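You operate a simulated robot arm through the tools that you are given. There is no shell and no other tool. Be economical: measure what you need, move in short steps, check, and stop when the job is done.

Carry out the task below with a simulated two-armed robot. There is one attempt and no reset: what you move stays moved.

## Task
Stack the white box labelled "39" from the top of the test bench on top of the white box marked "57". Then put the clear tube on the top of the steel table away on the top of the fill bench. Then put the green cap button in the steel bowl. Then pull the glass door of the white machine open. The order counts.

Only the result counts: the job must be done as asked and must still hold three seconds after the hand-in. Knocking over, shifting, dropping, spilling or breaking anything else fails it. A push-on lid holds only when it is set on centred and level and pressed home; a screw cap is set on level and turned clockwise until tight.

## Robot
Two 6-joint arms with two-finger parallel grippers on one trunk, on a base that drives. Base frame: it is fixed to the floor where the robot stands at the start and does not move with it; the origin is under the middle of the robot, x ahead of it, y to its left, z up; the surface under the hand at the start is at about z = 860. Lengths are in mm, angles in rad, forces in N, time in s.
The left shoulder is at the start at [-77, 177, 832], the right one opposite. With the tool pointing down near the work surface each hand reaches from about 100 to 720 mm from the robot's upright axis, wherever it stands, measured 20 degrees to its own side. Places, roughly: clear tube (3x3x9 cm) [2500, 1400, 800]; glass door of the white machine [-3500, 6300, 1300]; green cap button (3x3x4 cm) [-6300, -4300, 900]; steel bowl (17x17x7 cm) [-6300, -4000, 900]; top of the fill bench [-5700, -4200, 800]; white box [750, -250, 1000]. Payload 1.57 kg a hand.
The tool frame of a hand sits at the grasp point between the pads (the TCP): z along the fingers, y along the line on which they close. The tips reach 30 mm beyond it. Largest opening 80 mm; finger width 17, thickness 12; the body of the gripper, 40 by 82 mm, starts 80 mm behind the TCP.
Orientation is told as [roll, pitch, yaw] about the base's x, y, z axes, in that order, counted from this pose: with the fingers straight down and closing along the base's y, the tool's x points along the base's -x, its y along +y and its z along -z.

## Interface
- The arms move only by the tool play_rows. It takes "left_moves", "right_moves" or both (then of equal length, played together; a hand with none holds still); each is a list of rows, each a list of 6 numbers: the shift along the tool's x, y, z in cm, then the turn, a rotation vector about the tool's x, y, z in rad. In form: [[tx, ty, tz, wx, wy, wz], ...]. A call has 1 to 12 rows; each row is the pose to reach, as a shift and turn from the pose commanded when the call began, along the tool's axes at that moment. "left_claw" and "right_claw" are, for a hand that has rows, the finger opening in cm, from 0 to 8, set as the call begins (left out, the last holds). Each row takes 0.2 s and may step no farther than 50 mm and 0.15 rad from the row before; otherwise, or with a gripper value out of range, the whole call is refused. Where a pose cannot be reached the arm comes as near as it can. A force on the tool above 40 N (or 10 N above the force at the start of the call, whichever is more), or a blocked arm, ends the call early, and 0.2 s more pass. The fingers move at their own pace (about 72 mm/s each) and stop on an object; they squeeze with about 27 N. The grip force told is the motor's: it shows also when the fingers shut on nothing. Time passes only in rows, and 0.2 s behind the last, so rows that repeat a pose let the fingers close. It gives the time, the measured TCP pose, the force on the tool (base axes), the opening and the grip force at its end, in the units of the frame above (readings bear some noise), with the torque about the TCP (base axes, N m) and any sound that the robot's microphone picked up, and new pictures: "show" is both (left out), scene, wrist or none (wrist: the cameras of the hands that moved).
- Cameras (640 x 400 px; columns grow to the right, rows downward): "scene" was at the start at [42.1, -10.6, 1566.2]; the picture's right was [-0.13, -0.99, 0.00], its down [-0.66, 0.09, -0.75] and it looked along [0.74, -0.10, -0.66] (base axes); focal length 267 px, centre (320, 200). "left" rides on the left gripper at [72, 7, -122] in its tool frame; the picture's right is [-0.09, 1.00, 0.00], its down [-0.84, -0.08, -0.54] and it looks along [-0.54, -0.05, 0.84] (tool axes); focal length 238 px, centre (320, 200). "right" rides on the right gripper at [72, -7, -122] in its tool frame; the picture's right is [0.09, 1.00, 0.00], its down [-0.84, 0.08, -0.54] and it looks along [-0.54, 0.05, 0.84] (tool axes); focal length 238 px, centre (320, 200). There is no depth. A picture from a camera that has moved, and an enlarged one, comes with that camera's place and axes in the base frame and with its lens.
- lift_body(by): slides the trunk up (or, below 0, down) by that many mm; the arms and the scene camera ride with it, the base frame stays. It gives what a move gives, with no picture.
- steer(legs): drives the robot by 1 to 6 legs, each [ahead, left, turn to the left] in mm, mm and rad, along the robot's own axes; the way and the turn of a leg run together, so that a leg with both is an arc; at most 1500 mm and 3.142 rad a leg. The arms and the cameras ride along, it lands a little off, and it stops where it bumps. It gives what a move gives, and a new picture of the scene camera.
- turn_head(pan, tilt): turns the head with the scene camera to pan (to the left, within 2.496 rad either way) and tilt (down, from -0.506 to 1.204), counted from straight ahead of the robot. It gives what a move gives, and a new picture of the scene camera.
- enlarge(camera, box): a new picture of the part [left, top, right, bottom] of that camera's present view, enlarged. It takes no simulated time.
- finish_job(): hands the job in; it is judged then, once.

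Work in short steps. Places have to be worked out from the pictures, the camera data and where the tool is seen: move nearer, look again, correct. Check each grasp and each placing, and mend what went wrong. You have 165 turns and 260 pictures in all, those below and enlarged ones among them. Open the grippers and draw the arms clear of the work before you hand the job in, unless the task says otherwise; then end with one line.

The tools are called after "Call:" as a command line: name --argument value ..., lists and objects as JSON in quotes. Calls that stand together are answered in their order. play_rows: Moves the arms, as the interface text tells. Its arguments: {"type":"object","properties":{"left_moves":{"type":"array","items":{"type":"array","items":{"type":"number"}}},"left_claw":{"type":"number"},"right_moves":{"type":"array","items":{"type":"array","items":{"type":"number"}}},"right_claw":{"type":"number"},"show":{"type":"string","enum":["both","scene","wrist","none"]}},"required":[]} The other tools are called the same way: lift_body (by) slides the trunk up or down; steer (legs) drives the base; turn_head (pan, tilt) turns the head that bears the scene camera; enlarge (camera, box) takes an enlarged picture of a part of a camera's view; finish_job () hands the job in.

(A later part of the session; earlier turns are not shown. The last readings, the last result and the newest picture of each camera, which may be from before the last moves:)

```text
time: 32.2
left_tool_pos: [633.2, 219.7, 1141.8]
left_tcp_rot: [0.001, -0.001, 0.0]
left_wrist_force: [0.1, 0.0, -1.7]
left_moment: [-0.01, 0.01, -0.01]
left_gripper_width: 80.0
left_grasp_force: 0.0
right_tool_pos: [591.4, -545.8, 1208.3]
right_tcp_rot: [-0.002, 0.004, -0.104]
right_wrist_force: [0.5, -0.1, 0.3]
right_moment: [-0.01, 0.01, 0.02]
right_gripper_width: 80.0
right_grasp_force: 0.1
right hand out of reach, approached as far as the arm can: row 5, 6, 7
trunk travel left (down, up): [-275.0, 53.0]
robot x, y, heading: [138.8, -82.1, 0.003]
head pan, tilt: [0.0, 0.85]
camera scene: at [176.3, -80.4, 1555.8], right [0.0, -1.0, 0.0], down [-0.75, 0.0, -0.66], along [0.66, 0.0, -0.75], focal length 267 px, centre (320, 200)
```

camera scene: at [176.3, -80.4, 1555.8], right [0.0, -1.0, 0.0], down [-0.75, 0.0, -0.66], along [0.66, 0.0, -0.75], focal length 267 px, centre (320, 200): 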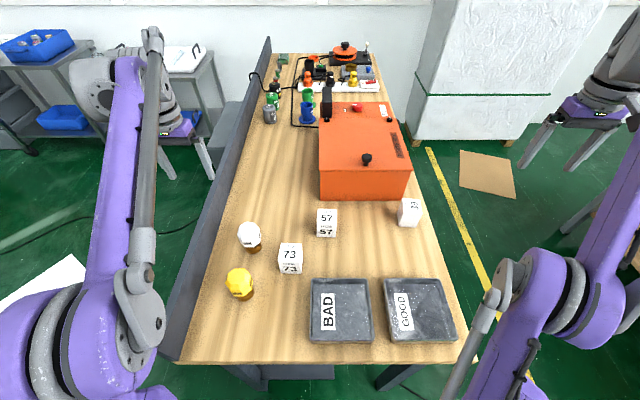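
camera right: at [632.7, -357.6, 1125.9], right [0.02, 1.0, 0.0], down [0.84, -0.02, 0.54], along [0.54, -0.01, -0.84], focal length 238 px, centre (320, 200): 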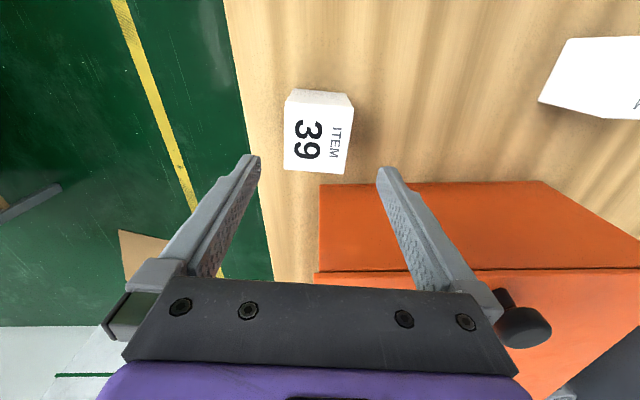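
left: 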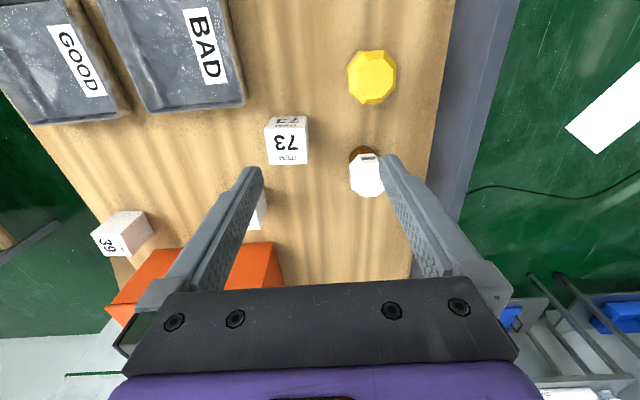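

Stretched and high. Now slow tilting of the tips toward the robot, wrist point held.

Call:
play_rows --right_moves '[[0.73, 0.31, 0, -0.016, 0.037, 0], [1.47, 0.63, -0.06, -0.032, 0.073, 0], [2.2, 0.94, -0.14, -0.047, 0.11, 0], [2.92, 1.25, -0.25, -0.063, 0.147, 0], [3.64, 1.56, -0.4, -0.079, 0.183, 0], [4.36, 1.87, -0.57, -0.095, 0.22, 0], [5.07, 2.18, -0.78, -0.11, 0.257, 0], [5.77, 2.48, -1, -0.126, 0.293, 0], [6.46, 2.78, -1.28, -0.142, 0.33, 0], [7.14, 3.07, -1.6, -0.158, 0.367, 0]]' --show "scene"

```text
time: 34.4
left_tool_pos: [632.6, 219.7, 1142.7]
left_tcp_rot: [-0.001, 0.001, 0.0]
left_wrist_force: [-0.8, 0.5, 0.0]
left_moment: [-0.02, 0.01, 0.0]
left_gripper_width: 80.1
left_grasp_force: 0.0
right_tool_pos: [520.1, -505.1, 1221.8]
right_tcp_rot: [0.165, 0.368, -0.074]
right_wrist_force: [0.0, 0.3, -0.2]
right_moment: [0.02, 0.01, 0.0]
right_gripper_width: 80.1
right_grasp_force: 0.2
right hand out of reach, approached as far as the arm can: row 5, 6, 7, 8, 9, 10
trunk travel left (down, up): [-275.0, 53.0]
robot x, y, heading: [141.8, -74.5, 0.001]
head pan, tilt: [0.0, 0.85]
camera scene: at [175.7, -79.9, 1555.8], right [0.0, -1.0, 0.0], down [-0.75, 0.0, -0.66], along [0.66, 0.0, -0.75], focal length 267 px, centre (320, 200)
```

scene: 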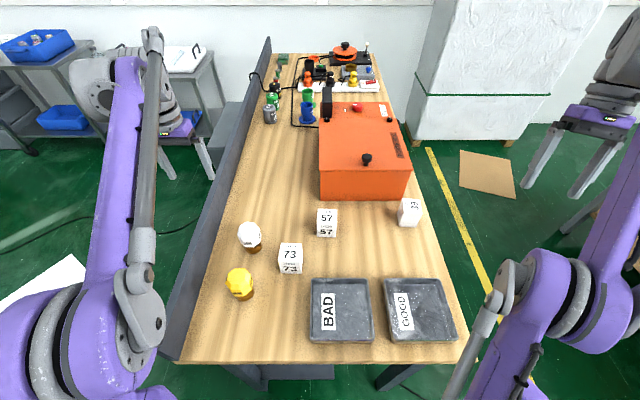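

It followed the tilt. Now I retract inward along the arm line with the tilt kept.

Call:
play_rows --right_moves '[[1.1, 0.5, 2.8, 0, 0, 0], [2.2, 1, 5.6, 0, 0, 0], [3.3, 1.4, 8.4, 0, 0, 0], [4.4, 1.9, 11.2, 0, 0, 0], [5.5, 2.4, 14, 0, 0, 0], [5.5, 2.4, 14, 0, 0, 0]]' --show "scene"

```text
time: 35.8
left_tool_pos: [635.1, 219.6, 1142.3]
left_tcp_rot: [0.001, 0.0, -0.002]
left_wrist_force: [-0.4, -0.5, -1.3]
left_moment: [0.0, -0.01, 0.0]
left_gripper_width: 80.1
left_grasp_force: 0.1
right_tool_pos: [425.2, -452.8, 1115.6]
right_tcp_rot: [0.165, 0.368, -0.074]
right_wrist_force: [0.1, -0.5, -0.1]
right_moment: [-0.01, 0.03, -0.01]
right_gripper_width: 80.2
right_grasp_force: 0.2
trunk travel left (down, up): [-275.0, 53.0]
robot x, y, heading: [137.3, -80.3, -0.0]
head pan, tilt: [0.0, 0.85]
camera scene: at [176.5, -80.3, 1555.8], right [0.0, -1.0, 0.0], down [-0.75, 0.0, -0.66], along [0.66, 0.0, -0.75], focal length 267 px, centre (320, 200)
```

scene: 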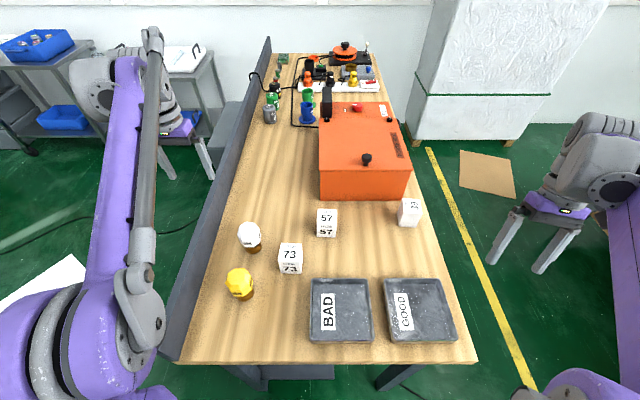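

The elbow is now on the normal side. I untilt the tool in place.

Call:
play_rows --right_moves '[[-2.5, -1.1, -0.3, 0.055, -0.128, 0], [-5, -2.1, -0.8, 0.11, -0.255, 0], [-7.1, -3, -1.6, 0.158, -0.367, 0], [-7.1, -3, -1.6, 0.158, -0.367, 0]]' --show "none"

```text
time: 36.8
left_tool_pos: [633.1, 220.2, 1143.2]
left_tcp_rot: [0.0, 0.001, -0.003]
left_wrist_force: [1.1, -0.8, 0.0]
left_moment: [0.01, 0.02, -0.01]
left_gripper_width: 79.9
left_grasp_force: 0.0
right_tool_pos: [493.3, -490.3, 1100.2]
right_tcp_rot: [-0.002, 0.001, -0.105]
right_wrist_force: [-0.5, -0.9, 0.1]
right_moment: [-0.02, 0.01, -0.01]
right_gripper_width: 79.8
right_grasp_force: 0.0
trunk travel left (down, up): [-275.0, 53.0]
robot x, y, heading: [136.3, -81.8, 0.003]
head pan, tilt: [0.0, 0.85]
```

Now to above box 39 at z≈1000.

Call:
play_rows --right_moves '[[-3, 2.4, 2, 0, 0, 0], [-6, 4.8, 4, 0, 0, 0], [-9.5, 7.3, 6, 0, 0, 0], [-12.5, 10, 8, 0, 0, 0], [-16, 12.5, 9, 0, 0, 0.005], [-19.1, 15, 10, 0, 0, 0.005], [-19.1, 15, 10, 0, 0, 0.005]]' --show "wrist"

```text
time: 38.4
left_tool_pos: [632.9, 219.5, 1141.3]
left_tcp_rot: [0.0, 0.001, -0.001]
left_wrist_force: [-0.7, 0.0, 0.6]
left_moment: [0.03, -0.03, -0.04]
left_gripper_width: 80.2
left_grasp_force: 0.1
right_tool_pos: [698.4, -359.1, 1001.2]
right_tcp_rot: [-0.002, 0.001, -0.11]
right_wrist_force: [-0.5, 0.1, -0.1]
right_moment: [0.01, 0.02, 0.02]
right_gripper_width: 79.8
right_grasp_force: 0.1
trunk travel left (down, up): [-275.0, 53.0]
robot x, y, heading: [137.9, -77.6, -0.003]
head pan, tilt: [0.0, 0.85]
camera right: at [625.5, -358.6, 1122.4], right [0.02, 1.0, 0.0], down [0.84, -0.01, 0.54], along [0.54, -0.01, -0.84], focal length 238 px, centre (320, 200)
```

right: 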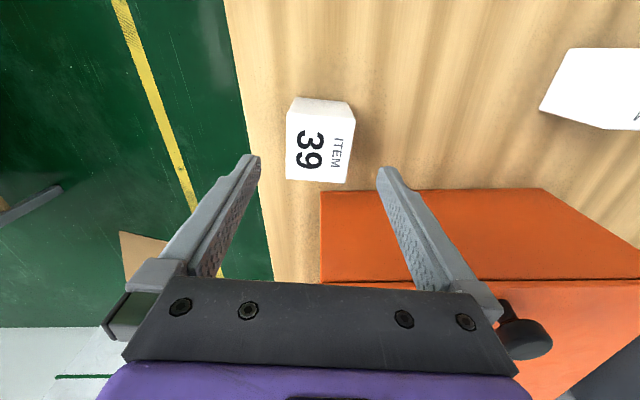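

Aligned; descend to z≈900.

Call:
play_rows --right_moves '[[0, -0.1, 3.5, 0, 0, 0], [0, -0.2, 7, 0, 0, 0], [0, -0.2, 10, 0, 0, 0], [0, -0.2, 10, 0, 0, 0]]' --show "wrist"

```text
time: 39.4
left_tool_pos: [633.1, 217.8, 1142.2]
left_tcp_rot: [-0.002, 0.002, -0.001]
left_wrist_force: [-0.5, 1.2, 0.0]
left_moment: [0.01, 0.02, -0.03]
left_gripper_width: 80.0
left_grasp_force: 0.0
right_tool_pos: [698.1, -363.5, 898.7]
right_tcp_rot: [-0.002, 0.002, -0.11]
right_wrist_force: [-0.9, 0.6, 0.4]
right_moment: [0.01, 0.0, 0.01]
right_gripper_width: 79.8
right_grasp_force: 0.0
trunk travel left (down, up): [-275.0, 53.0]
robot x, y, heading: [137.9, -78.9, -0.001]
head pan, tilt: [0.0, 0.85]
camera right: at [625.5, -361.1, 1021.5], right [0.02, 1.0, 0.0], down [0.84, -0.01, 0.54], along [0.54, -0.01, -0.84], focal length 238 px, centre (320, 200)
```

right: 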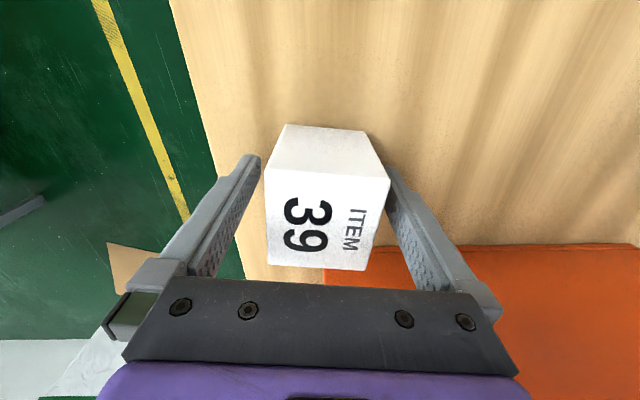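

Box is about 4 mm to the right of the finger middle; shift and close.

Call:
play_rows --right_moves '[[0, 0.4, 0, 0, 0, 0], [0, 0.4, 0, 0, 0, 0]]' --show "none"

Call:
play_rows --right_moves '[[0, 0, 0, 0, 0, 0], [0, 0, 0, 0, 0, 0], [0, 0, 0, 0, 0, 0]]' --right_claw 0 --show "wrist"

```text
time: 40.0
left_tool_pos: [633.5, 219.6, 1141.5]
left_tcp_rot: [0.001, 0.0, -0.002]
left_wrist_force: [-0.7, -0.5, -0.3]
left_moment: [0.0, -0.03, -0.04]
left_gripper_width: 80.2
left_grasp_force: 0.0
right_tool_pos: [698.7, -358.2, 899.9]
right_tcp_rot: [-0.001, 0.004, -0.111]
right_wrist_force: [0.6, -0.3, -0.4]
right_moment: [-0.01, 0.0, 0.01]
right_gripper_width: 80.2
right_grasp_force: 0.1
trunk travel left (down, up): [-275.0, 53.0]
robot x, y, heading: [140.6, -83.1, 0.0]
head pan, tilt: [0.0, 0.85]
```

```text
time: 40.8
left_tool_pos: [632.4, 219.3, 1142.8]
left_tcp_rot: [0.0, 0.002, -0.003]
left_wrist_force: [-0.9, 0.5, -0.5]
left_moment: [0.01, 0.02, -0.02]
left_gripper_width: 80.1
left_grasp_force: 0.0
right_tool_pos: [697.9, -359.6, 899.5]
right_tcp_rot: [-0.001, 0.003, -0.11]
right_wrist_force: [-0.1, -0.2, -0.1]
right_moment: [0.04, -0.03, 0.0]
right_gripper_width: 54.6
right_grasp_force: 26.8
trunk travel left (down, up): [-275.0, 53.0]
robot x, y, heading: [140.2, -86.1, -0.002]
head pan, tilt: [0.0, 0.85]
camera right: at [626.0, -357.3, 1021.6], right [0.02, 1.0, 0.0], down [0.84, -0.01, 0.54], along [0.54, -0.01, -0.84], focal length 238 px, centre (320, 200)
```

right: 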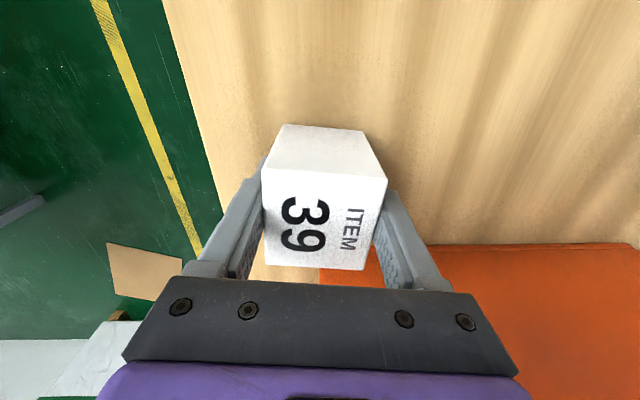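

Gripped at 54.6 mm with the TCP on the box centre. Lift straight up 130 mm and check.

Call:
play_rows --right_moves '[[0, 0, -2, 0, 0, 0], [0, 0, -5, 0, 0, 0], [0, 0, -9, 0, 0, 0], [0, 0, -13, 0, 0, 0], [0, 0, -13, 0, 0, 0]]' --show "wrist"

```text
time: 42.0
left_tool_pos: [634.5, 219.1, 1142.6]
left_tcp_rot: [-0.002, 0.001, -0.001]
left_wrist_force: [0.4, -0.4, -0.2]
left_moment: [-0.01, -0.04, -0.01]
left_gripper_width: 80.2
left_grasp_force: 0.1
right_tool_pos: [697.8, -359.5, 1030.0]
right_tcp_rot: [-0.002, 0.003, -0.111]
right_wrist_force: [0.1, 0.5, -0.2]
right_moment: [0.03, 0.01, 0.0]
right_gripper_width: 0.0
right_grasp_force: 21.5
trunk travel left (down, up): [-275.0, 53.0]
robot x, y, heading: [142.4, -82.4, 0.001]
head pan, tilt: [0.0, 0.85]
camera right: at [626.3, -357.3, 1151.6], right [0.02, 1.0, 0.0], down [0.84, -0.01, 0.54], along [0.54, -0.01, -0.84], focal length 238 px, centre (320, 200)
```

right: 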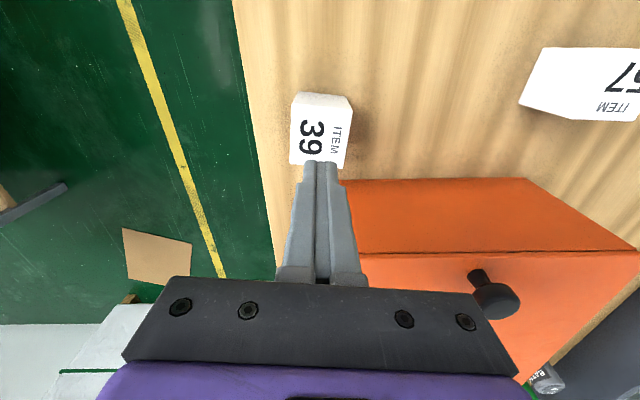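

It slipped out; box 39 is still standing in place. I reopen, go back down, grip again and lift very gently to see the weight.

Call:
play_rows --right_moves '[[0, 0, 0, 0, 0, 0], [0, 0, 0, 0, 0, 0], [0, 0, 0, 0, 0, 0], [0, 0, 2, 0, 0, 0], [0, 0, 5, 0, 0, 0], [0, 0, 9, 0, 0, 0], [0, 0, 13.3, 0, 0, 0], [0, 0, 13.3, 0, 0, 0]]' --right_claw 8 --show "wrist"

Call:
enlarge --camera "right" --box '[200, 110, 440, 260]'

```text
time: 43.8
left_tool_pos: [631.6, 219.5, 1143.0]
left_tcp_rot: [0.001, 0.001, -0.002]
left_wrist_force: [-0.4, 0.9, 0.0]
left_moment: [0.03, 0.01, 0.02]
left_gripper_width: 80.1
left_grasp_force: 0.1
right_tool_pos: [698.0, -359.1, 896.6]
right_tcp_rot: [-0.002, 0.002, -0.109]
right_wrist_force: [0.3, -1.0, -0.5]
right_moment: [-0.01, 0.01, 0.02]
right_gripper_width: 80.1
right_grasp_force: 0.1
trunk travel left (down, up): [-275.0, 53.0]
robot x, y, heading: [135.9, -79.6, -0.002]
head pan, tilt: [0.0, 0.85]
camera right: at [626.3, -356.7, 1018.8], right [0.02, 1.0, 0.0], down [0.84, -0.01, 0.54], along [0.54, -0.01, -0.84], focal length 238 px, centre (320, 200)
```

right: 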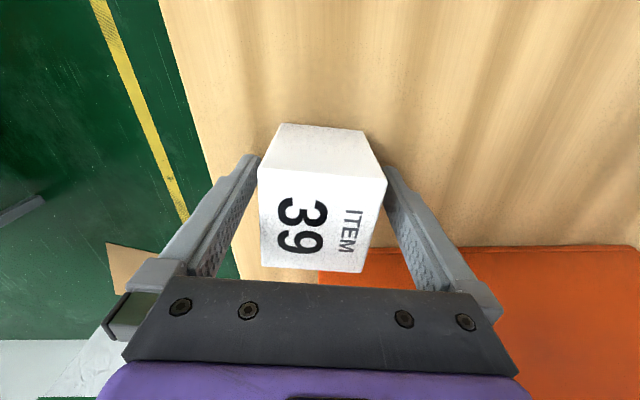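

```text
2.67 times, centred on (320, 185) of right
camera zoom: at [626.3, -356.7, 1018.8], right [0.02, 1.0, 0.0], down [0.84, -0.01, 0.54], along [0.54, -0.01, -0.84], focal length 636 px, centre (320, 240)
```

zoom: 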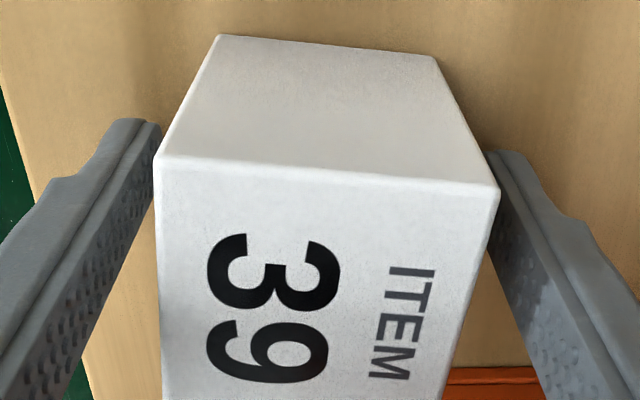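

Geometry is good: pads sit mid-face. Close and lift slowly.

Call:
play_rows --right_moves '[[0, 0, 0, 0, 0, 0], [0, 0, 0, 0, 0, 0], [0, 0, 0, 0, 0, 0], [0, 0, 0, 0, 0, 0]]' --right_claw 0 --show "none"

Call:
play_rows --right_moves '[[0, 0, -0.2, 0, 0, 0], [0, 0, -0.4, 0, 0, 0], [0, 0, -0.6, 0, 0, 0], [0, 0, -0.9, 0, 0, 0], [0, 0, -1.2, 0, 0, 0], [0, 0, -1.5, 0, 0, 0], [0, 0, -1.5, 0, 0, 0]]' --show "wrist"

```text
time: 44.8
left_tool_pos: [633.1, 219.7, 1143.0]
left_tcp_rot: [0.001, -0.001, -0.002]
left_wrist_force: [-0.1, 0.1, 0.0]
left_moment: [0.03, 0.01, -0.01]
left_gripper_width: 80.4
left_grasp_force: 0.0
right_tool_pos: [699.0, -357.7, 897.1]
right_tcp_rot: [-0.003, 0.003, -0.11]
right_wrist_force: [0.0, 0.0, -0.2]
right_moment: [0.0, 0.01, 0.01]
right_gripper_width: 54.3
right_grasp_force: 26.8
trunk travel left (down, up): [-275.0, 53.0]
robot x, y, heading: [139.1, -80.9, -0.001]
head pan, tilt: [0.0, 0.85]
```

```text
time: 46.4
left_tool_pos: [632.4, 219.5, 1142.4]
left_tcp_rot: [0.001, 0.0, -0.002]
left_wrist_force: [-0.2, 0.0, -0.9]
left_moment: [0.01, -0.02, 0.05]
left_gripper_width: 80.0
left_grasp_force: 0.0
right_tool_pos: [699.6, -359.0, 910.9]
right_tcp_rot: [-0.001, 0.002, -0.109]
right_wrist_force: [0.5, -0.4, -1.5]
right_moment: [-0.04, -0.02, -0.01]
right_gripper_width: 54.4
right_grasp_force: 27.2
trunk travel left (down, up): [-275.0, 53.0]
robot x, y, heading: [135.2, -80.3, 0.003]
head pan, tilt: [0.0, 0.85]
camera right: at [625.8, -357.7, 1033.4], right [0.02, 1.0, 0.0], down [0.84, -0.01, 0.54], along [0.54, -0.01, -0.84], focal length 238 px, centre (320, 200)
```

right: 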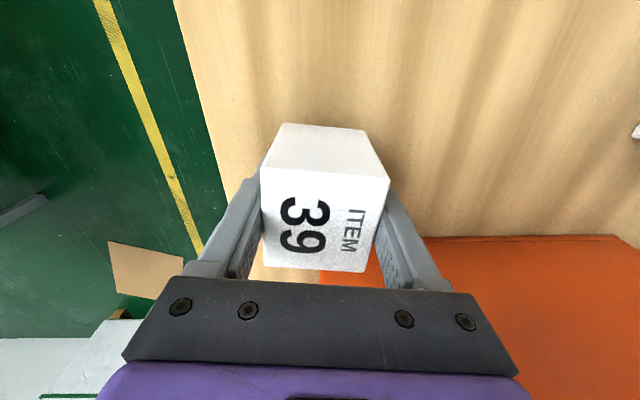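

It is rising with the hand (≈1.5 N). Continue lifting gently.

Call:
play_rows --right_moves '[[0, 0, -0.4, 0, 0, 0], [0, 0, -1, 0, 0, 0], [0, 0, -1.8, 0, 0, 0], [0, 0, -2.7, 0, 0, 0], [0, 0, -3.7, 0, 0, 0], [0, 0, -4.7, 0, 0, 0], [0, 0, -5.7, 0, 0, 0], [0, 0, -6.7, 0, 0, 0], [0, 0, -7.6, 0, 0, 0], [0, 0, -8.3, 0, 0, 0], [0, 0, -8.8, 0, 0, 0], [0, 0, -9, 0, 0, 0]]' --show "wrist"

```text
time: 49.0
left_tool_pos: [633.6, 219.5, 1143.0]
left_tcp_rot: [0.001, 0.001, -0.003]
left_wrist_force: [-0.7, -0.1, 0.4]
left_moment: [0.03, 0.02, 0.0]
left_gripper_width: 80.0
left_grasp_force: 0.0
right_tool_pos: [697.7, -359.6, 1000.9]
right_tcp_rot: [-0.003, 0.002, -0.111]
right_wrist_force: [-0.3, -0.9, -0.6]
right_moment: [0.02, 0.0, -0.01]
right_gripper_width: 54.6
right_grasp_force: 26.8
trunk travel left (down, up): [-275.0, 53.0]
robot x, y, heading: [135.6, -81.4, 0.001]
head pan, tilt: [0.0, 0.85]
camera right: at [625.8, -357.4, 1123.3], right [0.02, 1.0, 0.0], down [0.84, -0.01, 0.54], along [0.54, -0.01, -0.84], focal length 238 px, centre (320, 200)
```

right: 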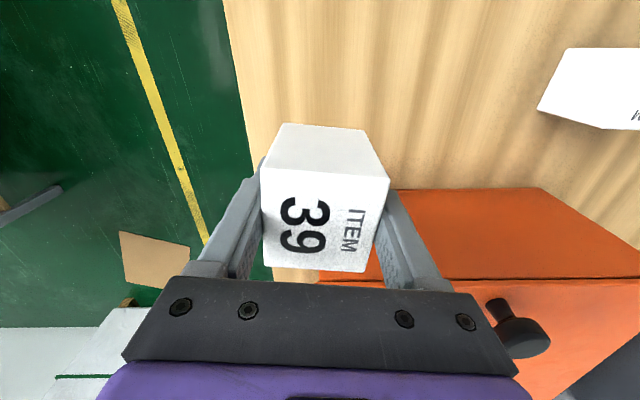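

Held well. I raise 2 cm more and carry it slowly toward 57, stopping beside it for a look.

Call:
play_rows --right_moves '[[0.2, 0.7, -0.5, 0, 0, 0], [0.6, 2, -1.2, 0, 0, -0.01], [1.2, 3.6, -2, 0, 0, -0.02], [1.8, 5.3, -2, 0, 0, -0.03], [2.4, 7.1, -2, 0, 0, -0.04], [3, 8.9, -2, 0, 0, -0.055], [3.6, 10.7, -2, 0, 0, -0.055], [4.2, 12.5, -2, 0, 0, -0.055], [4.8, 14.2, -2, 0, 0, -0.055], [5.3, 15.6, -2, 0, 0, -0.055], [5.7, 16.5, -2, 0, 0, -0.055], [5.7, 16.5, -2, 0, 0, -0.055]]' --show "both"

Call:
enlarge --camera "right" --box '[370, 60, 530, 160]'

```text
time: 51.6
left_tool_pos: [633.0, 220.7, 1141.9]
left_tcp_rot: [0.0, -0.001, -0.001]
left_wrist_force: [0.0, 0.5, -0.7]
left_moment: [0.02, 0.02, 0.0]
left_gripper_width: 79.9
left_grasp_force: 0.1
right_tool_pos: [659.9, -187.9, 1020.7]
right_tcp_rot: [0.0, 0.006, -0.056]
right_wrist_force: [0.5, -0.6, -1.2]
right_moment: [0.0, 0.0, -0.01]
right_gripper_width: 54.4
right_grasp_force: 27.2
trunk travel left (down, up): [-275.0, 53.0]
robot x, y, heading: [140.8, -84.5, 0.001]
head pan, tilt: [0.0, 0.85]
camera scene: at [176.2, -80.3, 1555.8], right [0.0, -1.0, 0.0], down [-0.75, 0.0, -0.66], along [0.66, 0.0, -0.75], focal length 267 px, centre (320, 200)
camera right: at [587.6, -190.7, 1143.1], right [-0.04, 1.0, 0.0], down [0.84, 0.03, 0.54], along [0.54, 0.02, -0.84], focal length 238 px, centre (320, 200)
```

scene: 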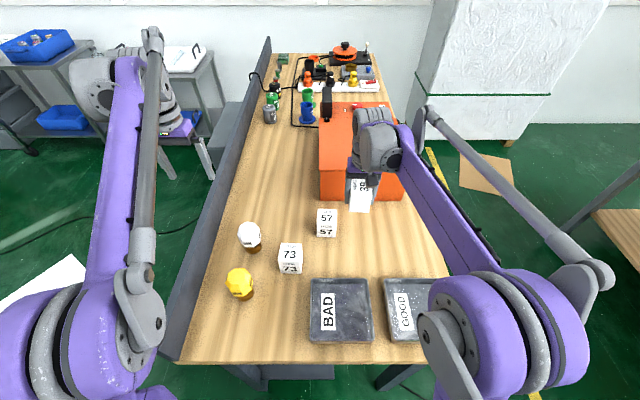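
right: 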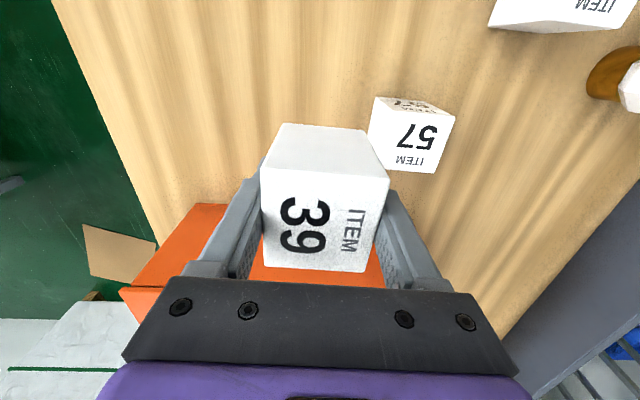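

```text
4.00 times, centred on (450, 110) of right
camera zoom: at [587.6, -190.7, 1143.1], right [-0.04, 1.0, 0.0], down [0.84, 0.03, 0.54], along [0.54, 0.02, -0.84], focal length 953 px, centre (-200, 560)
```

zoom: 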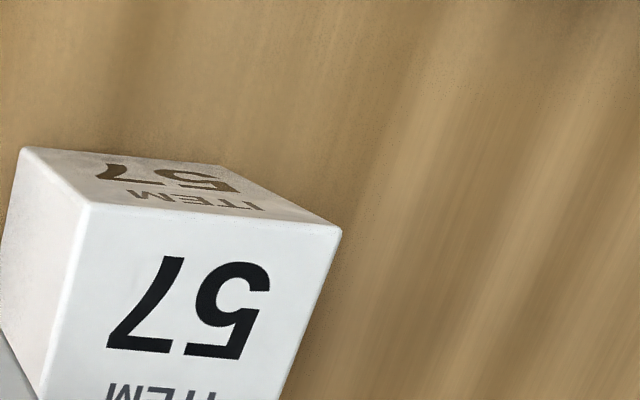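

57's near edge gives centre ≈ (660,-100.5), top ≈ 930, yaw -0.054. Moving box 39 directly over it.

Call:
play_rows --right_moves '[[0.05, 0.7, 0, 0, 0, 0], [0.15, 2, 0, 0, 0, 0], [0.3, 3.7, 0, 0, 0, 0], [0.4, 5.4, 0, 0, 0, 0], [0.5, 7, 0, 0, 0, 0], [0.6, 8.2, 0, 0, 0, 0], [0.63, 8.7, 0, 0, 0, 0], [0.63, 8.7, 0, 0, 0, 0]]' --show "none"

Call:
play_rows --right_moves '[[0, 0, 0.6, 0, 0, 0], [0, 0, 1.4, 0, 0, 0], [0, 0, 2.3, 0, 0, 0], [0, 0, 3.2, 0, 0, 0], [0, 0, 3.9, 0, 0, 0], [0, 0, 4.3, 0, 0, 0], [0, 0, 4.3, 0, 0, 0]]' --show "both"

Call:
enlarge --camera "scene" --box '[260, 140, 420, 240]'

```text
time: 53.4
left_tool_pos: [631.6, 219.1, 1142.2]
left_tcp_rot: [0.001, 0.001, -0.002]
left_wrist_force: [1.0, 0.3, -0.6]
left_moment: [0.0, -0.01, -0.01]
left_gripper_width: 80.1
left_grasp_force: 0.1
right_tool_pos: [659.6, -102.2, 1021.4]
right_tcp_rot: [-0.001, 0.006, -0.055]
right_wrist_force: [-0.4, -0.9, -1.5]
right_moment: [0.02, 0.0, 0.01]
right_gripper_width: 54.3
right_grasp_force: 27.3
trunk travel left (down, up): [-275.0, 53.0]
robot x, y, heading: [140.0, -79.3, -0.005]
head pan, tilt: [0.0, 0.85]
```

```text
time: 55.0
left_tool_pos: [632.3, 217.9, 1142.9]
left_tcp_rot: [0.0, 0.001, -0.002]
left_wrist_force: [0.1, 0.0, 0.5]
left_moment: [0.01, 0.0, 0.02]
left_gripper_width: 79.9
left_grasp_force: 0.1
right_tool_pos: [657.7, -100.6, 977.9]
right_tcp_rot: [-0.002, 0.004, -0.055]
right_wrist_force: [0.6, 0.8, -0.7]
right_moment: [-0.03, -0.01, -0.03]
right_gripper_width: 54.4
right_grasp_force: 26.9
trunk travel left (down, up): [-275.0, 53.0]
robot x, y, heading: [140.6, -80.6, -0.0]
head pan, tilt: [0.0, 0.85]
camera scene: at [176.2, -80.2, 1555.8], right [0.0, -1.0, 0.0], down [-0.75, 0.0, -0.66], along [0.66, 0.0, -0.75], focal length 267 px, centre (320, 200)
camera right: at [586.1, -103.7, 1099.8], right [-0.04, 1.0, 0.0], down [0.84, 0.03, 0.54], along [0.54, 0.02, -0.84], focal length 238 px, centre (320, 200)
```

scene: 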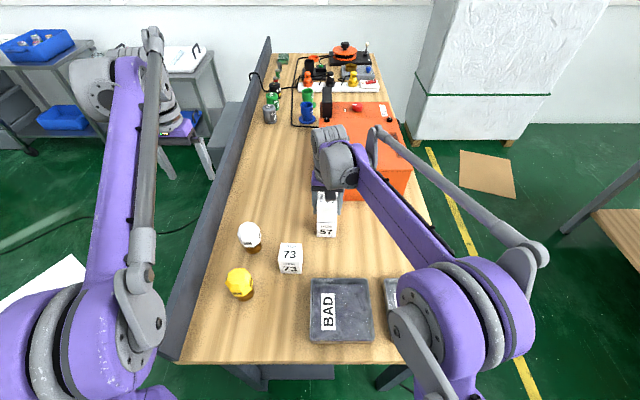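
right: 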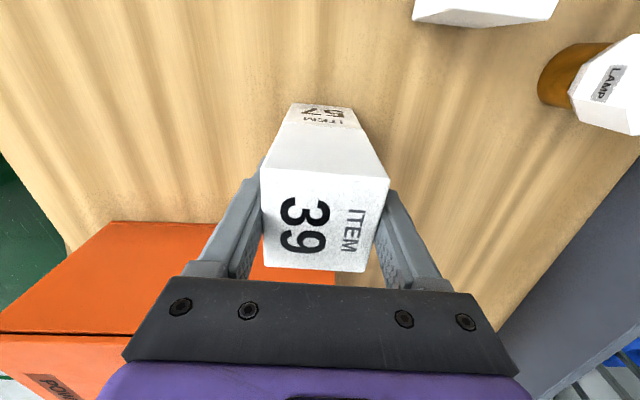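

```text
4.00 times, centred on (340, 190) of scene
camera zoom: at [176.2, -80.2, 1555.8], right [0.0, -1.0, 0.0], down [-0.75, 0.0, -0.66], along [0.66, 0.0, -0.75], focal length 1068 px, centre (240, 240)
```

zoom: 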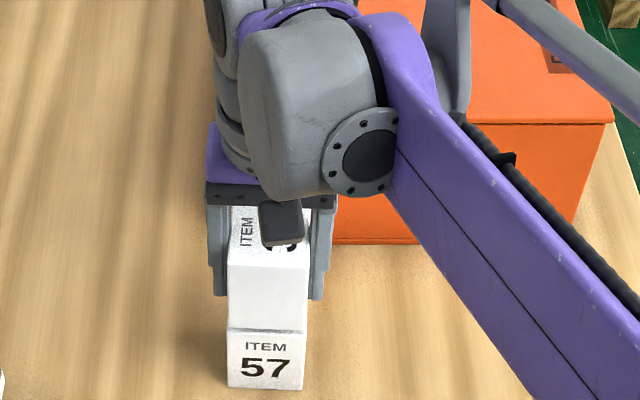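

Alignment looks excellent. Lower in small steps and watch the force.

Call:
play_rows --right_moves '[[0, 0, 0.3, 0, 0, 0], [0, 0, 0.6, 0, 0, 0], [0, 0, 0.8, 0, 0, 0], [0, 0, 0.8, 0, 0, 0]]' --show "wrist"

Call:
enlarge --camera "scene" --box '[300, 190, 350, 240]'

```text
time: 56.0
left_tool_pos: [633.8, 220.2, 1142.6]
left_tcp_rot: [0.001, -0.003, -0.001]
left_wrist_force: [0.1, 0.6, 0.2]
left_moment: [0.02, -0.01, -0.01]
left_gripper_width: 80.2
left_grasp_force: 0.1
right_tool_pos: [657.7, -101.8, 969.5]
right_tcp_rot: [0.0, 0.003, -0.057]
right_wrist_force: [-0.3, -0.1, -0.4]
right_moment: [0.0, 0.0, -0.03]
right_gripper_width: 54.2
right_grasp_force: 27.0
trunk travel left (down, up): [-275.0, 53.0]
robot x, y, heading: [137.4, -83.0, 0.002]
head pan, tilt: [0.0, 0.85]
camera right: at [585.8, -104.0, 1091.7], right [-0.04, 1.0, 0.0], down [0.84, 0.03, 0.54], along [0.54, 0.02, -0.84], focal length 238 px, centre (320, 200)
```

right: 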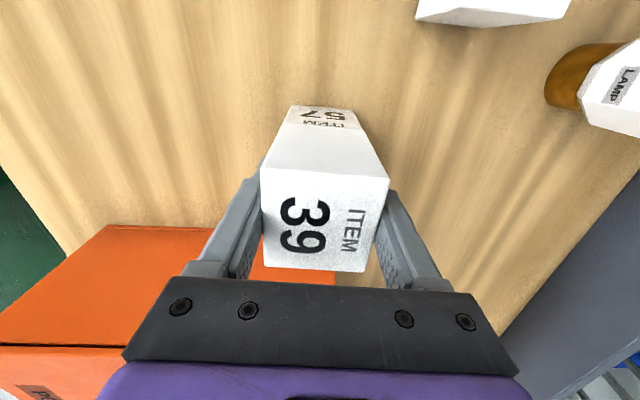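

```text
8.00 times, centred on (325, 215) of scene
camera zoom: at [176.2, -80.2, 1555.8], right [0.0, -1.0, 0.0], down [-0.75, 0.0, -0.66], along [0.66, 0.0, -0.75], focal length 2136 px, centre (280, 80)
```

zoom: 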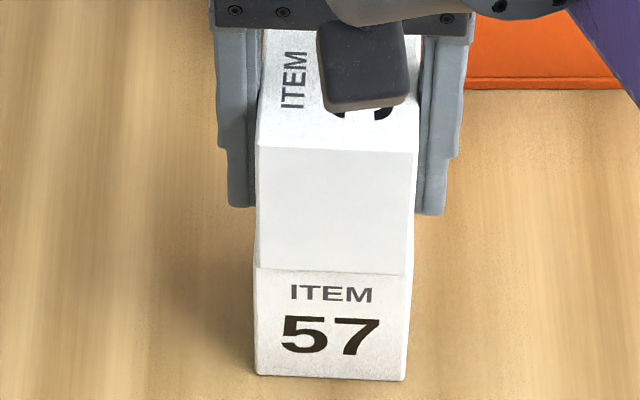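

Nearly touching. Go down a few more millimetres in 1 mm steps.

Call:
play_rows --right_moves '[[0, 0, 0.1, 0, 0, 0], [0, 0, 0.2, 0, 0, 0], [0, 0, 0.2, 0, 0, 0]]' --show "none"

Call:
play_rows --right_moves '[[0, 0, 0.1, 0, 0, 0], [0, 0, 0.15, 0, 0, 0], [0, 0, 0.15, 0, 0, 0]]' --show "none"

```text
time: 56.8
left_tool_pos: [632.7, 219.2, 1142.9]
left_tcp_rot: [-0.001, 0.0, -0.001]
left_wrist_force: [1.2, 0.4, -0.5]
left_moment: [-0.03, -0.01, -0.03]
left_gripper_width: 79.8
left_grasp_force: 0.0
right_tool_pos: [658.1, -102.0, 968.3]
right_tcp_rot: [-0.002, 0.001, -0.055]
right_wrist_force: [1.9, -0.2, 14.8]
right_moment: [0.07, -0.11, -0.04]
right_gripper_width: 54.3
right_grasp_force: 26.8
trunk travel left (down, up): [-275.0, 53.0]
robot x, y, heading: [140.3, -81.9, -0.001]
head pan, tilt: [0.0, 0.85]
```

```text
time: 57.6
left_tool_pos: [630.6, 219.4, 1142.5]
left_tcp_rot: [0.0, -0.002, 0.0]
left_wrist_force: [0.3, 0.9, -0.5]
left_moment: [0.04, 0.03, 0.01]
left_gripper_width: 79.9
left_grasp_force: 0.0
right_tool_pos: [656.4, -101.5, 968.1]
right_tcp_rot: [-0.002, 0.002, -0.056]
right_wrist_force: [4.4, -0.2, 29.2]
right_moment: [0.06, -0.05, 0.02]
right_gripper_width: 54.4
right_grasp_force: 26.9
trunk travel left (down, up): [-275.0, 53.0]
robot x, y, heading: [138.4, -83.0, -0.001]
head pan, tilt: [0.0, 0.85]
```

In contact (29 N); ease up 3 mm to relax, then open.

Call:
play_rows --right_moves '[[0, 0, -0.15, 0, 0, 0], [0, 0, -0.3, 0, 0, 0], [0, 0, -0.3, 0, 0, 0]]' --show "none"

Call:
play_rows --right_moves '[[0, 0, 0, 0, 0, 0], [0, 0, 0, 0, 0, 0], [0, 0, 0, 0, 0, 0]]' --right_claw 8 --show "wrist"

```text
time: 58.4
left_tool_pos: [632.3, 220.3, 1142.0]
left_tcp_rot: [-0.001, 0.002, -0.001]
left_wrist_force: [0.2, 0.5, 0.0]
left_moment: [-0.03, 0.0, 0.01]
left_gripper_width: 80.0
left_grasp_force: 0.1
right_tool_pos: [658.4, -100.8, 969.4]
right_tcp_rot: [-0.001, 0.003, -0.057]
right_wrist_force: [0.0, 0.1, 0.0]
right_moment: [-0.02, 0.0, 0.03]
right_gripper_width: 54.3
right_grasp_force: 27.2
trunk travel left (down, up): [-275.0, 53.0]
robot x, y, heading: [135.4, -82.8, 0.001]
head pan, tilt: [0.0, 0.85]
```

```text
time: 59.2
left_tool_pos: [632.8, 219.7, 1142.1]
left_tcp_rot: [0.001, 0.0, -0.003]
left_wrist_force: [0.7, 0.1, -0.1]
left_moment: [-0.02, 0.0, 0.01]
left_gripper_width: 80.1
left_grasp_force: 0.1
right_tool_pos: [657.1, -102.3, 970.6]
right_tcp_rot: [-0.003, 0.005, -0.057]
right_wrist_force: [-0.6, -0.4, 0.0]
right_moment: [0.03, 0.0, 0.02]
right_gripper_width: 80.1
right_grasp_force: 0.1
trunk travel left (down, up): [-275.0, 53.0]
robot x, y, heading: [141.9, -79.4, -0.001]
head pan, tilt: [0.0, 0.85]
camera right: at [586.0, -103.7, 1091.3], right [-0.04, 1.0, 0.0], down [0.84, 0.03, 0.54], along [0.54, 0.02, -0.84], focal length 238 px, centre (320, 200)
```

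right: 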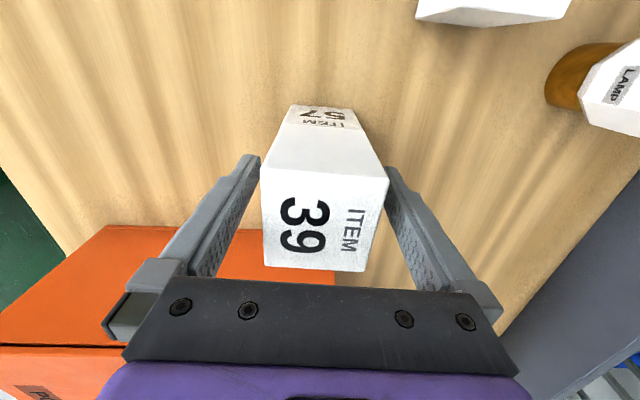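

Released; box 39 stands on 57. I withdraw straight up, then back to a tucked travel pose.

Call:
play_rows --right_moves '[[0, 0.2, -1, 0, 0, 0], [0, 0.2, -4, 0, 0, 0], [0, 0.2, -8, 0, 0, 0], [0, 0, -12, 0, 0, 0], [3, -2, -14, 0, 0, -0.02], [6, -5, -16, 0, 0, -0.055], [9, -9, -17, 0, 0, -0.055], [12, -12.5, -18, 0, 0, -0.055], [16, -15, -18, 0, 0, -0.055], [20, -17.5, -18, 0, 0, -0.055], [22, -20, -18, 0, 0, -0.055], [22, -20, -18, 0, 0, -0.055]]' --show "scene"

Call:
enlarge --camera "scene" --box '[290, 180, 370, 240]'

```text
refused: row 7 steps farther than a row can; nothing moved
```

```text
6.67 times, centred on (330, 210) of scene
camera zoom: at [176.1, -80.2, 1555.8], right [0.0, -1.0, 0.0], down [-0.75, 0.0, -0.66], along [0.66, 0.0, -0.75], focal length 1780 px, centre (253, 133)
```

zoom: 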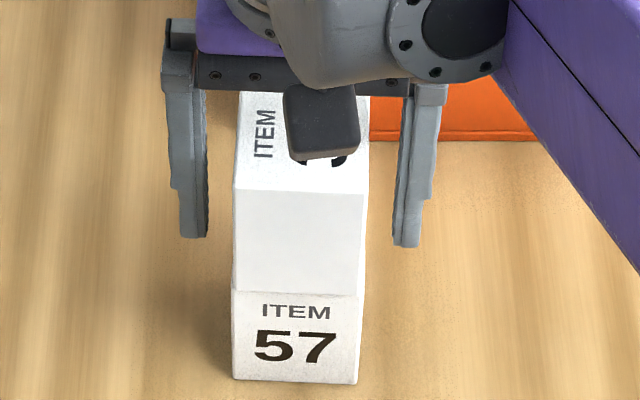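

Refused for step size; same path with smaller steps.

Call:
play_rows --right_moves '[[0, 0, -1, 0, 0, 0], [0, 0, -4, 0, 0, 0], [0, 0, -8, 0, 0, 0], [0, 0, -12, 0, 0, 0], [3, -2, -14, 0, 0, -0.02], [6, -5, -15, 0, 0, -0.055], [9, -8, -16, 0, 0, -0.055], [12, -11, -17, 0, 0, -0.055], [15, -14, -18, 0, 0, -0.055], [18, -17, -18, 0, 0, -0.055], [21, -20, -18, 0, 0, -0.055], [22, -20, -18, 0, 0, -0.055]]' --show "scene"

Call:
enlarge --camera "scene" --box '[270, 170, 390, 250]'

```text
time: 61.8
left_tool_pos: [632.4, 219.5, 1142.3]
left_tcp_rot: [0.0, 0.0, 0.0]
left_wrist_force: [-0.5, -0.1, -0.6]
left_moment: [-0.01, 0.01, 0.0]
left_gripper_width: 80.1
left_grasp_force: 0.0
right_tool_pos: [426.7, -288.0, 1150.2]
right_tcp_rot: [0.0, 0.004, 0.0]
right_wrist_force: [-0.1, 0.1, -0.8]
right_moment: [-0.01, 0.04, -0.03]
right_gripper_width: 80.1
right_grasp_force: 0.1
trunk travel left (down, up): [-275.0, 53.0]
robot x, y, heading: [140.4, -82.2, 0.002]
head pan, tilt: [0.0, 0.85]
camera scene: at [176.3, -79.9, 1555.8], right [0.0, -1.0, 0.0], down [-0.75, 0.0, -0.66], along [0.66, 0.0, -0.75], focal length 267 px, centre (320, 200)
```

scene: 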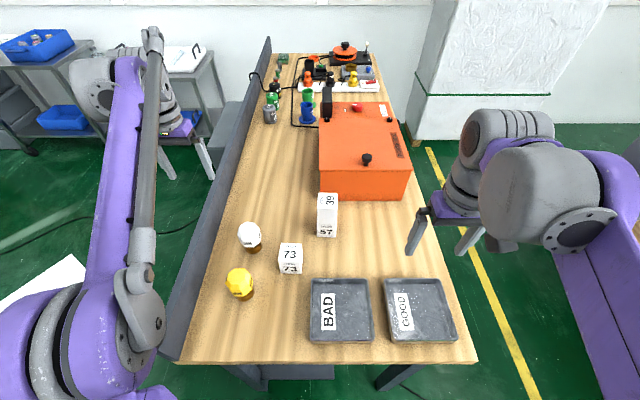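

```text
5.00 times, centred on (330, 210) of scene
camera zoom: at [176.3, -79.9, 1555.8], right [0.0, -1.0, 0.0], down [-0.75, 0.0, -0.66], along [0.66, 0.0, -0.75], focal length 1335 px, centre (270, 150)
```

zoom: 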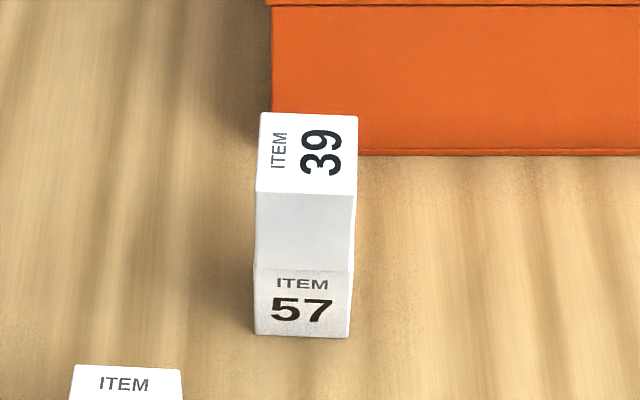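

Step 1 done. I tuck the left arm, back away from the bench and look toward the steel table on the left.

Call:
play_rows --left_moves '[[4, 0, 0, 0, 0, 0], [8, 0, 0, 0, 0, 0], [12, 0, 0, 0, 0, 0], [15, 0, 0, 0, 0, 0], [15, 0, 0, 0, 0, 0]]' --show "none"

Call:
steer --legs '[[-400, 0, 0]]'

Call:
turn_head --pan 0.6 --tilt 0.5

```text
time: 63.0
left_tool_pos: [485.2, 219.4, 1142.3]
left_tcp_rot: [-0.001, 0.0, -0.001]
left_wrist_force: [0.2, -0.7, 0.0]
left_moment: [0.0, -0.01, 0.03]
left_gripper_width: 80.0
left_grasp_force: 0.0
right_tool_pos: [426.7, -289.1, 1150.3]
right_tcp_rot: [-0.001, 0.002, 0.001]
right_wrist_force: [-0.4, 0.7, 0.5]
right_moment: [-0.01, -0.02, 0.02]
right_gripper_width: 79.8
right_grasp_force: 0.2
trunk travel left (down, up): [-275.0, 53.0]
robot x, y, heading: [137.2, -81.0, 0.004]
head pan, tilt: [0.0, 0.85]
```

```text
time: 65.5
left_tool_pos: [87.3, 221.1, 1141.6]
left_tcp_rot: [0.0, -0.001, 0.003]
left_wrist_force: [0.6, 0.0, -1.1]
left_moment: [-0.03, -0.03, 0.06]
left_gripper_width: 79.8
left_grasp_force: 0.0
right_tool_pos: [30.9, -287.8, 1151.4]
right_tcp_rot: [-0.002, 0.004, 0.002]
right_wrist_force: [-0.4, -0.4, 0.1]
right_moment: [0.0, -0.01, 0.03]
right_gripper_width: 80.0
right_grasp_force: 0.1
trunk travel left (down, up): [-275.0, 53.0]
robot x, y, heading: [-254.4, -78.9, -0.0]
head pan, tilt: [0.0, 0.85]
camera scene: at [-220.8, -80.2, 1555.9], right [0.0, -1.0, 0.0], down [-0.75, 0.0, -0.66], along [0.66, 0.0, -0.75], focal length 267 px, centre (320, 200)
```

scene: 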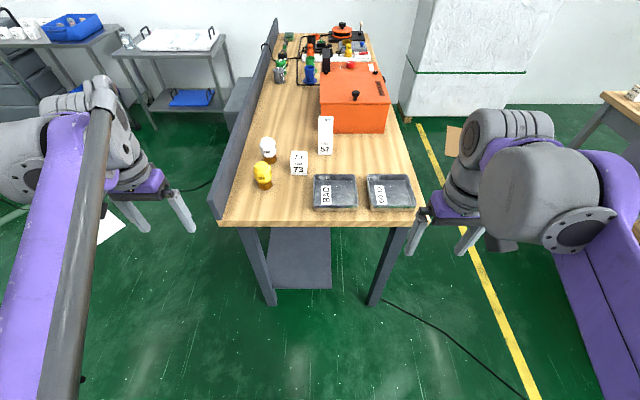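

```text
time: 66.5
left_tool_pos: [86.1, 219.4, 1141.2]
left_tcp_rot: [0.0, 0.0, 0.001]
left_wrist_force: [-0.1, -0.3, 0.8]
left_moment: [-0.03, -0.01, 0.03]
left_gripper_width: 79.8
left_grasp_force: 0.0
right_tool_pos: [31.5, -287.6, 1150.0]
right_tcp_rot: [-0.002, 0.004, 0.004]
right_wrist_force: [0.3, 0.1, 0.4]
right_moment: [-0.01, 0.01, 0.0]
right_gripper_width: 79.9
right_grasp_force: 0.0
trunk travel left (down, up): [-275.0, 53.0]
robot x, y, heading: [-257.3, -85.0, -0.0]
head pan, tilt: [0.6, 0.499]
camera scene: at [-223.9, -28.9, 1585.8], right [0.57, -0.82, 0.0], down [-0.4, -0.27, -0.88], along [0.72, 0.5, -0.48], focal length 267 px, centre (320, 200)
```

scene: 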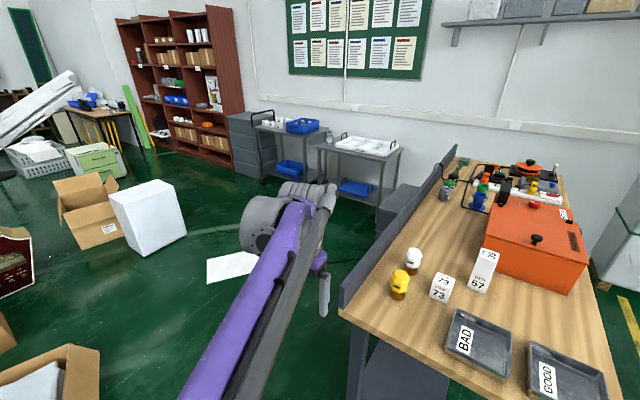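

Zoom on the steel tables to find the tube.

Call:
enlarge --camera "scene" --box '[230, 90, 430, 215]'

```text
3.20 times, centred on (330, 152) of scene
camera zoom: at [-223.9, -28.9, 1585.8], right [0.57, -0.82, 0.0], down [-0.4, -0.27, -0.88], along [0.72, 0.5, -0.48], focal length 854 px, centre (288, 352)
```

zoom: 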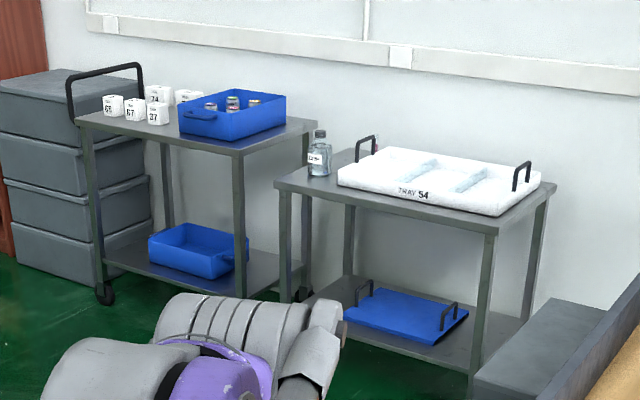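

The tube is probably behind the bottle at the left end of the second steel table (x≈1900–2400, y≈760–1490). I drive there around the bench.

Call:
steer --legs '[[0, 880, 0], [1500, 0, 0], [80, 500, 0]]'

Call:
turn_head --pan 0 --tilt 0.6

Call:
enlarge --camera "scene" --box '[200, 100, 440, 250]'

```text
time: 86.1
left_tool_pos: [1655.5, 1600.0, 1141.9]
left_tcp_rot: [0.0, -0.001, 0.001]
left_wrist_force: [0.1, 0.3, 0.2]
left_moment: [0.04, 0.0, 0.01]
left_gripper_width: 80.2
left_grasp_force: 0.1
right_tool_pos: [1597.8, 1093.0, 1152.0]
right_tcp_rot: [-0.002, 0.004, 0.001]
right_wrist_force: [-0.4, 0.2, -0.2]
right_moment: [0.02, -0.01, -0.03]
right_gripper_width: 79.7
right_grasp_force: 0.1
trunk travel left (down, up): [-275.0, 53.0]
robot x, y, heading: [1309.6, 1299.4, -0.001]
head pan, tilt: [0.6, 0.499]
camera scene: at [1343.3, 1352.0, 1585.8], right [0.56, -0.83, 0.0], down [-0.4, -0.27, -0.88], along [0.72, 0.5, -0.48], focal length 267 px, centre (320, 200)
```

scene: 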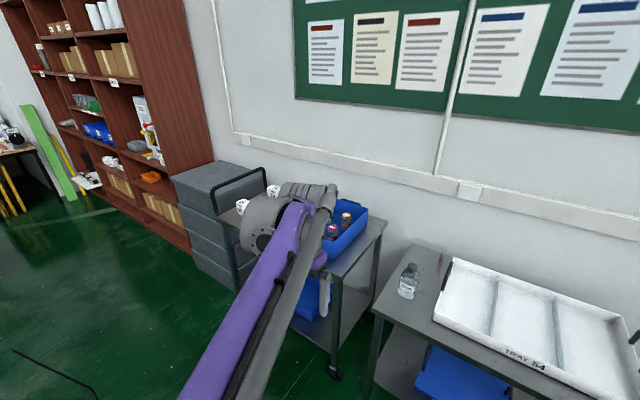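

```text
time: 87.1
left_tool_pos: [1654.9, 1600.9, 1141.6]
left_tcp_rot: [-0.001, -0.001, 0.0]
left_wrist_force: [0.5, 0.8, -0.2]
left_moment: [-0.01, 0.01, 0.01]
left_gripper_width: 80.2
left_grasp_force: 0.1
right_tool_pos: [1597.0, 1092.9, 1149.8]
right_tcp_rot: [0.0, 0.004, 0.0]
right_wrist_force: [0.1, 1.5, 0.0]
right_moment: [0.02, 0.01, 0.0]
right_gripper_width: 80.0
right_grasp_force: 0.1
trunk travel left (down, up): [-275.0, 53.0]
robot x, y, heading: [1310.7, 1301.3, -0.0]
head pan, tilt: [0.0, 0.6]
camera scene: at [1356.6, 1300.7, 1576.7], right [0.0, -1.0, 0.0], down [-0.56, 0.0, -0.83], along [0.83, 0.0, -0.56], focal length 267 px, centre (320, 200)
```

scene: 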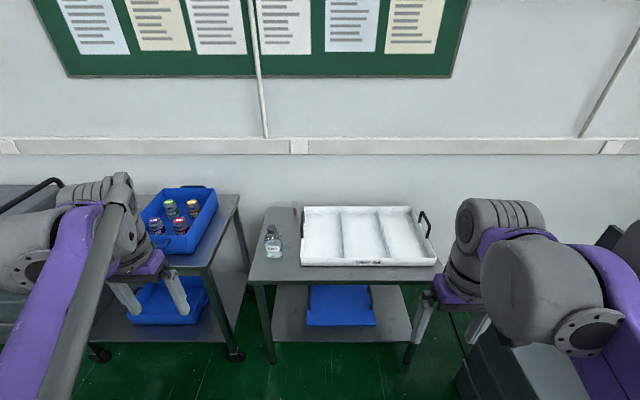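

```text
2.67 times, centred on (320, 175) of scene
camera zoom: at [1356.6, 1300.7, 1576.7], right [0.0, -1.0, 0.0], down [-0.56, 0.0, -0.83], along [0.83, 0.0, -0.56], focal length 712 px, centre (320, 267)
```

zoom: 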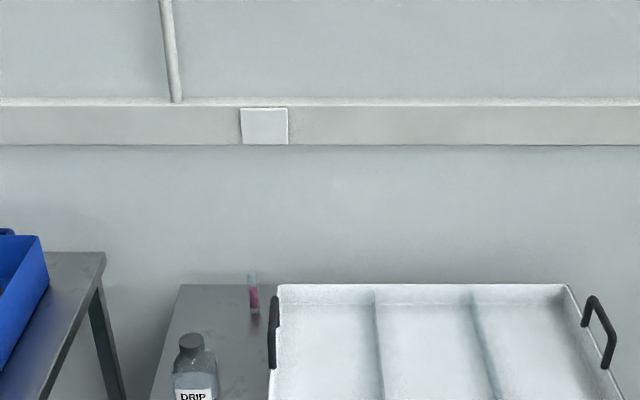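

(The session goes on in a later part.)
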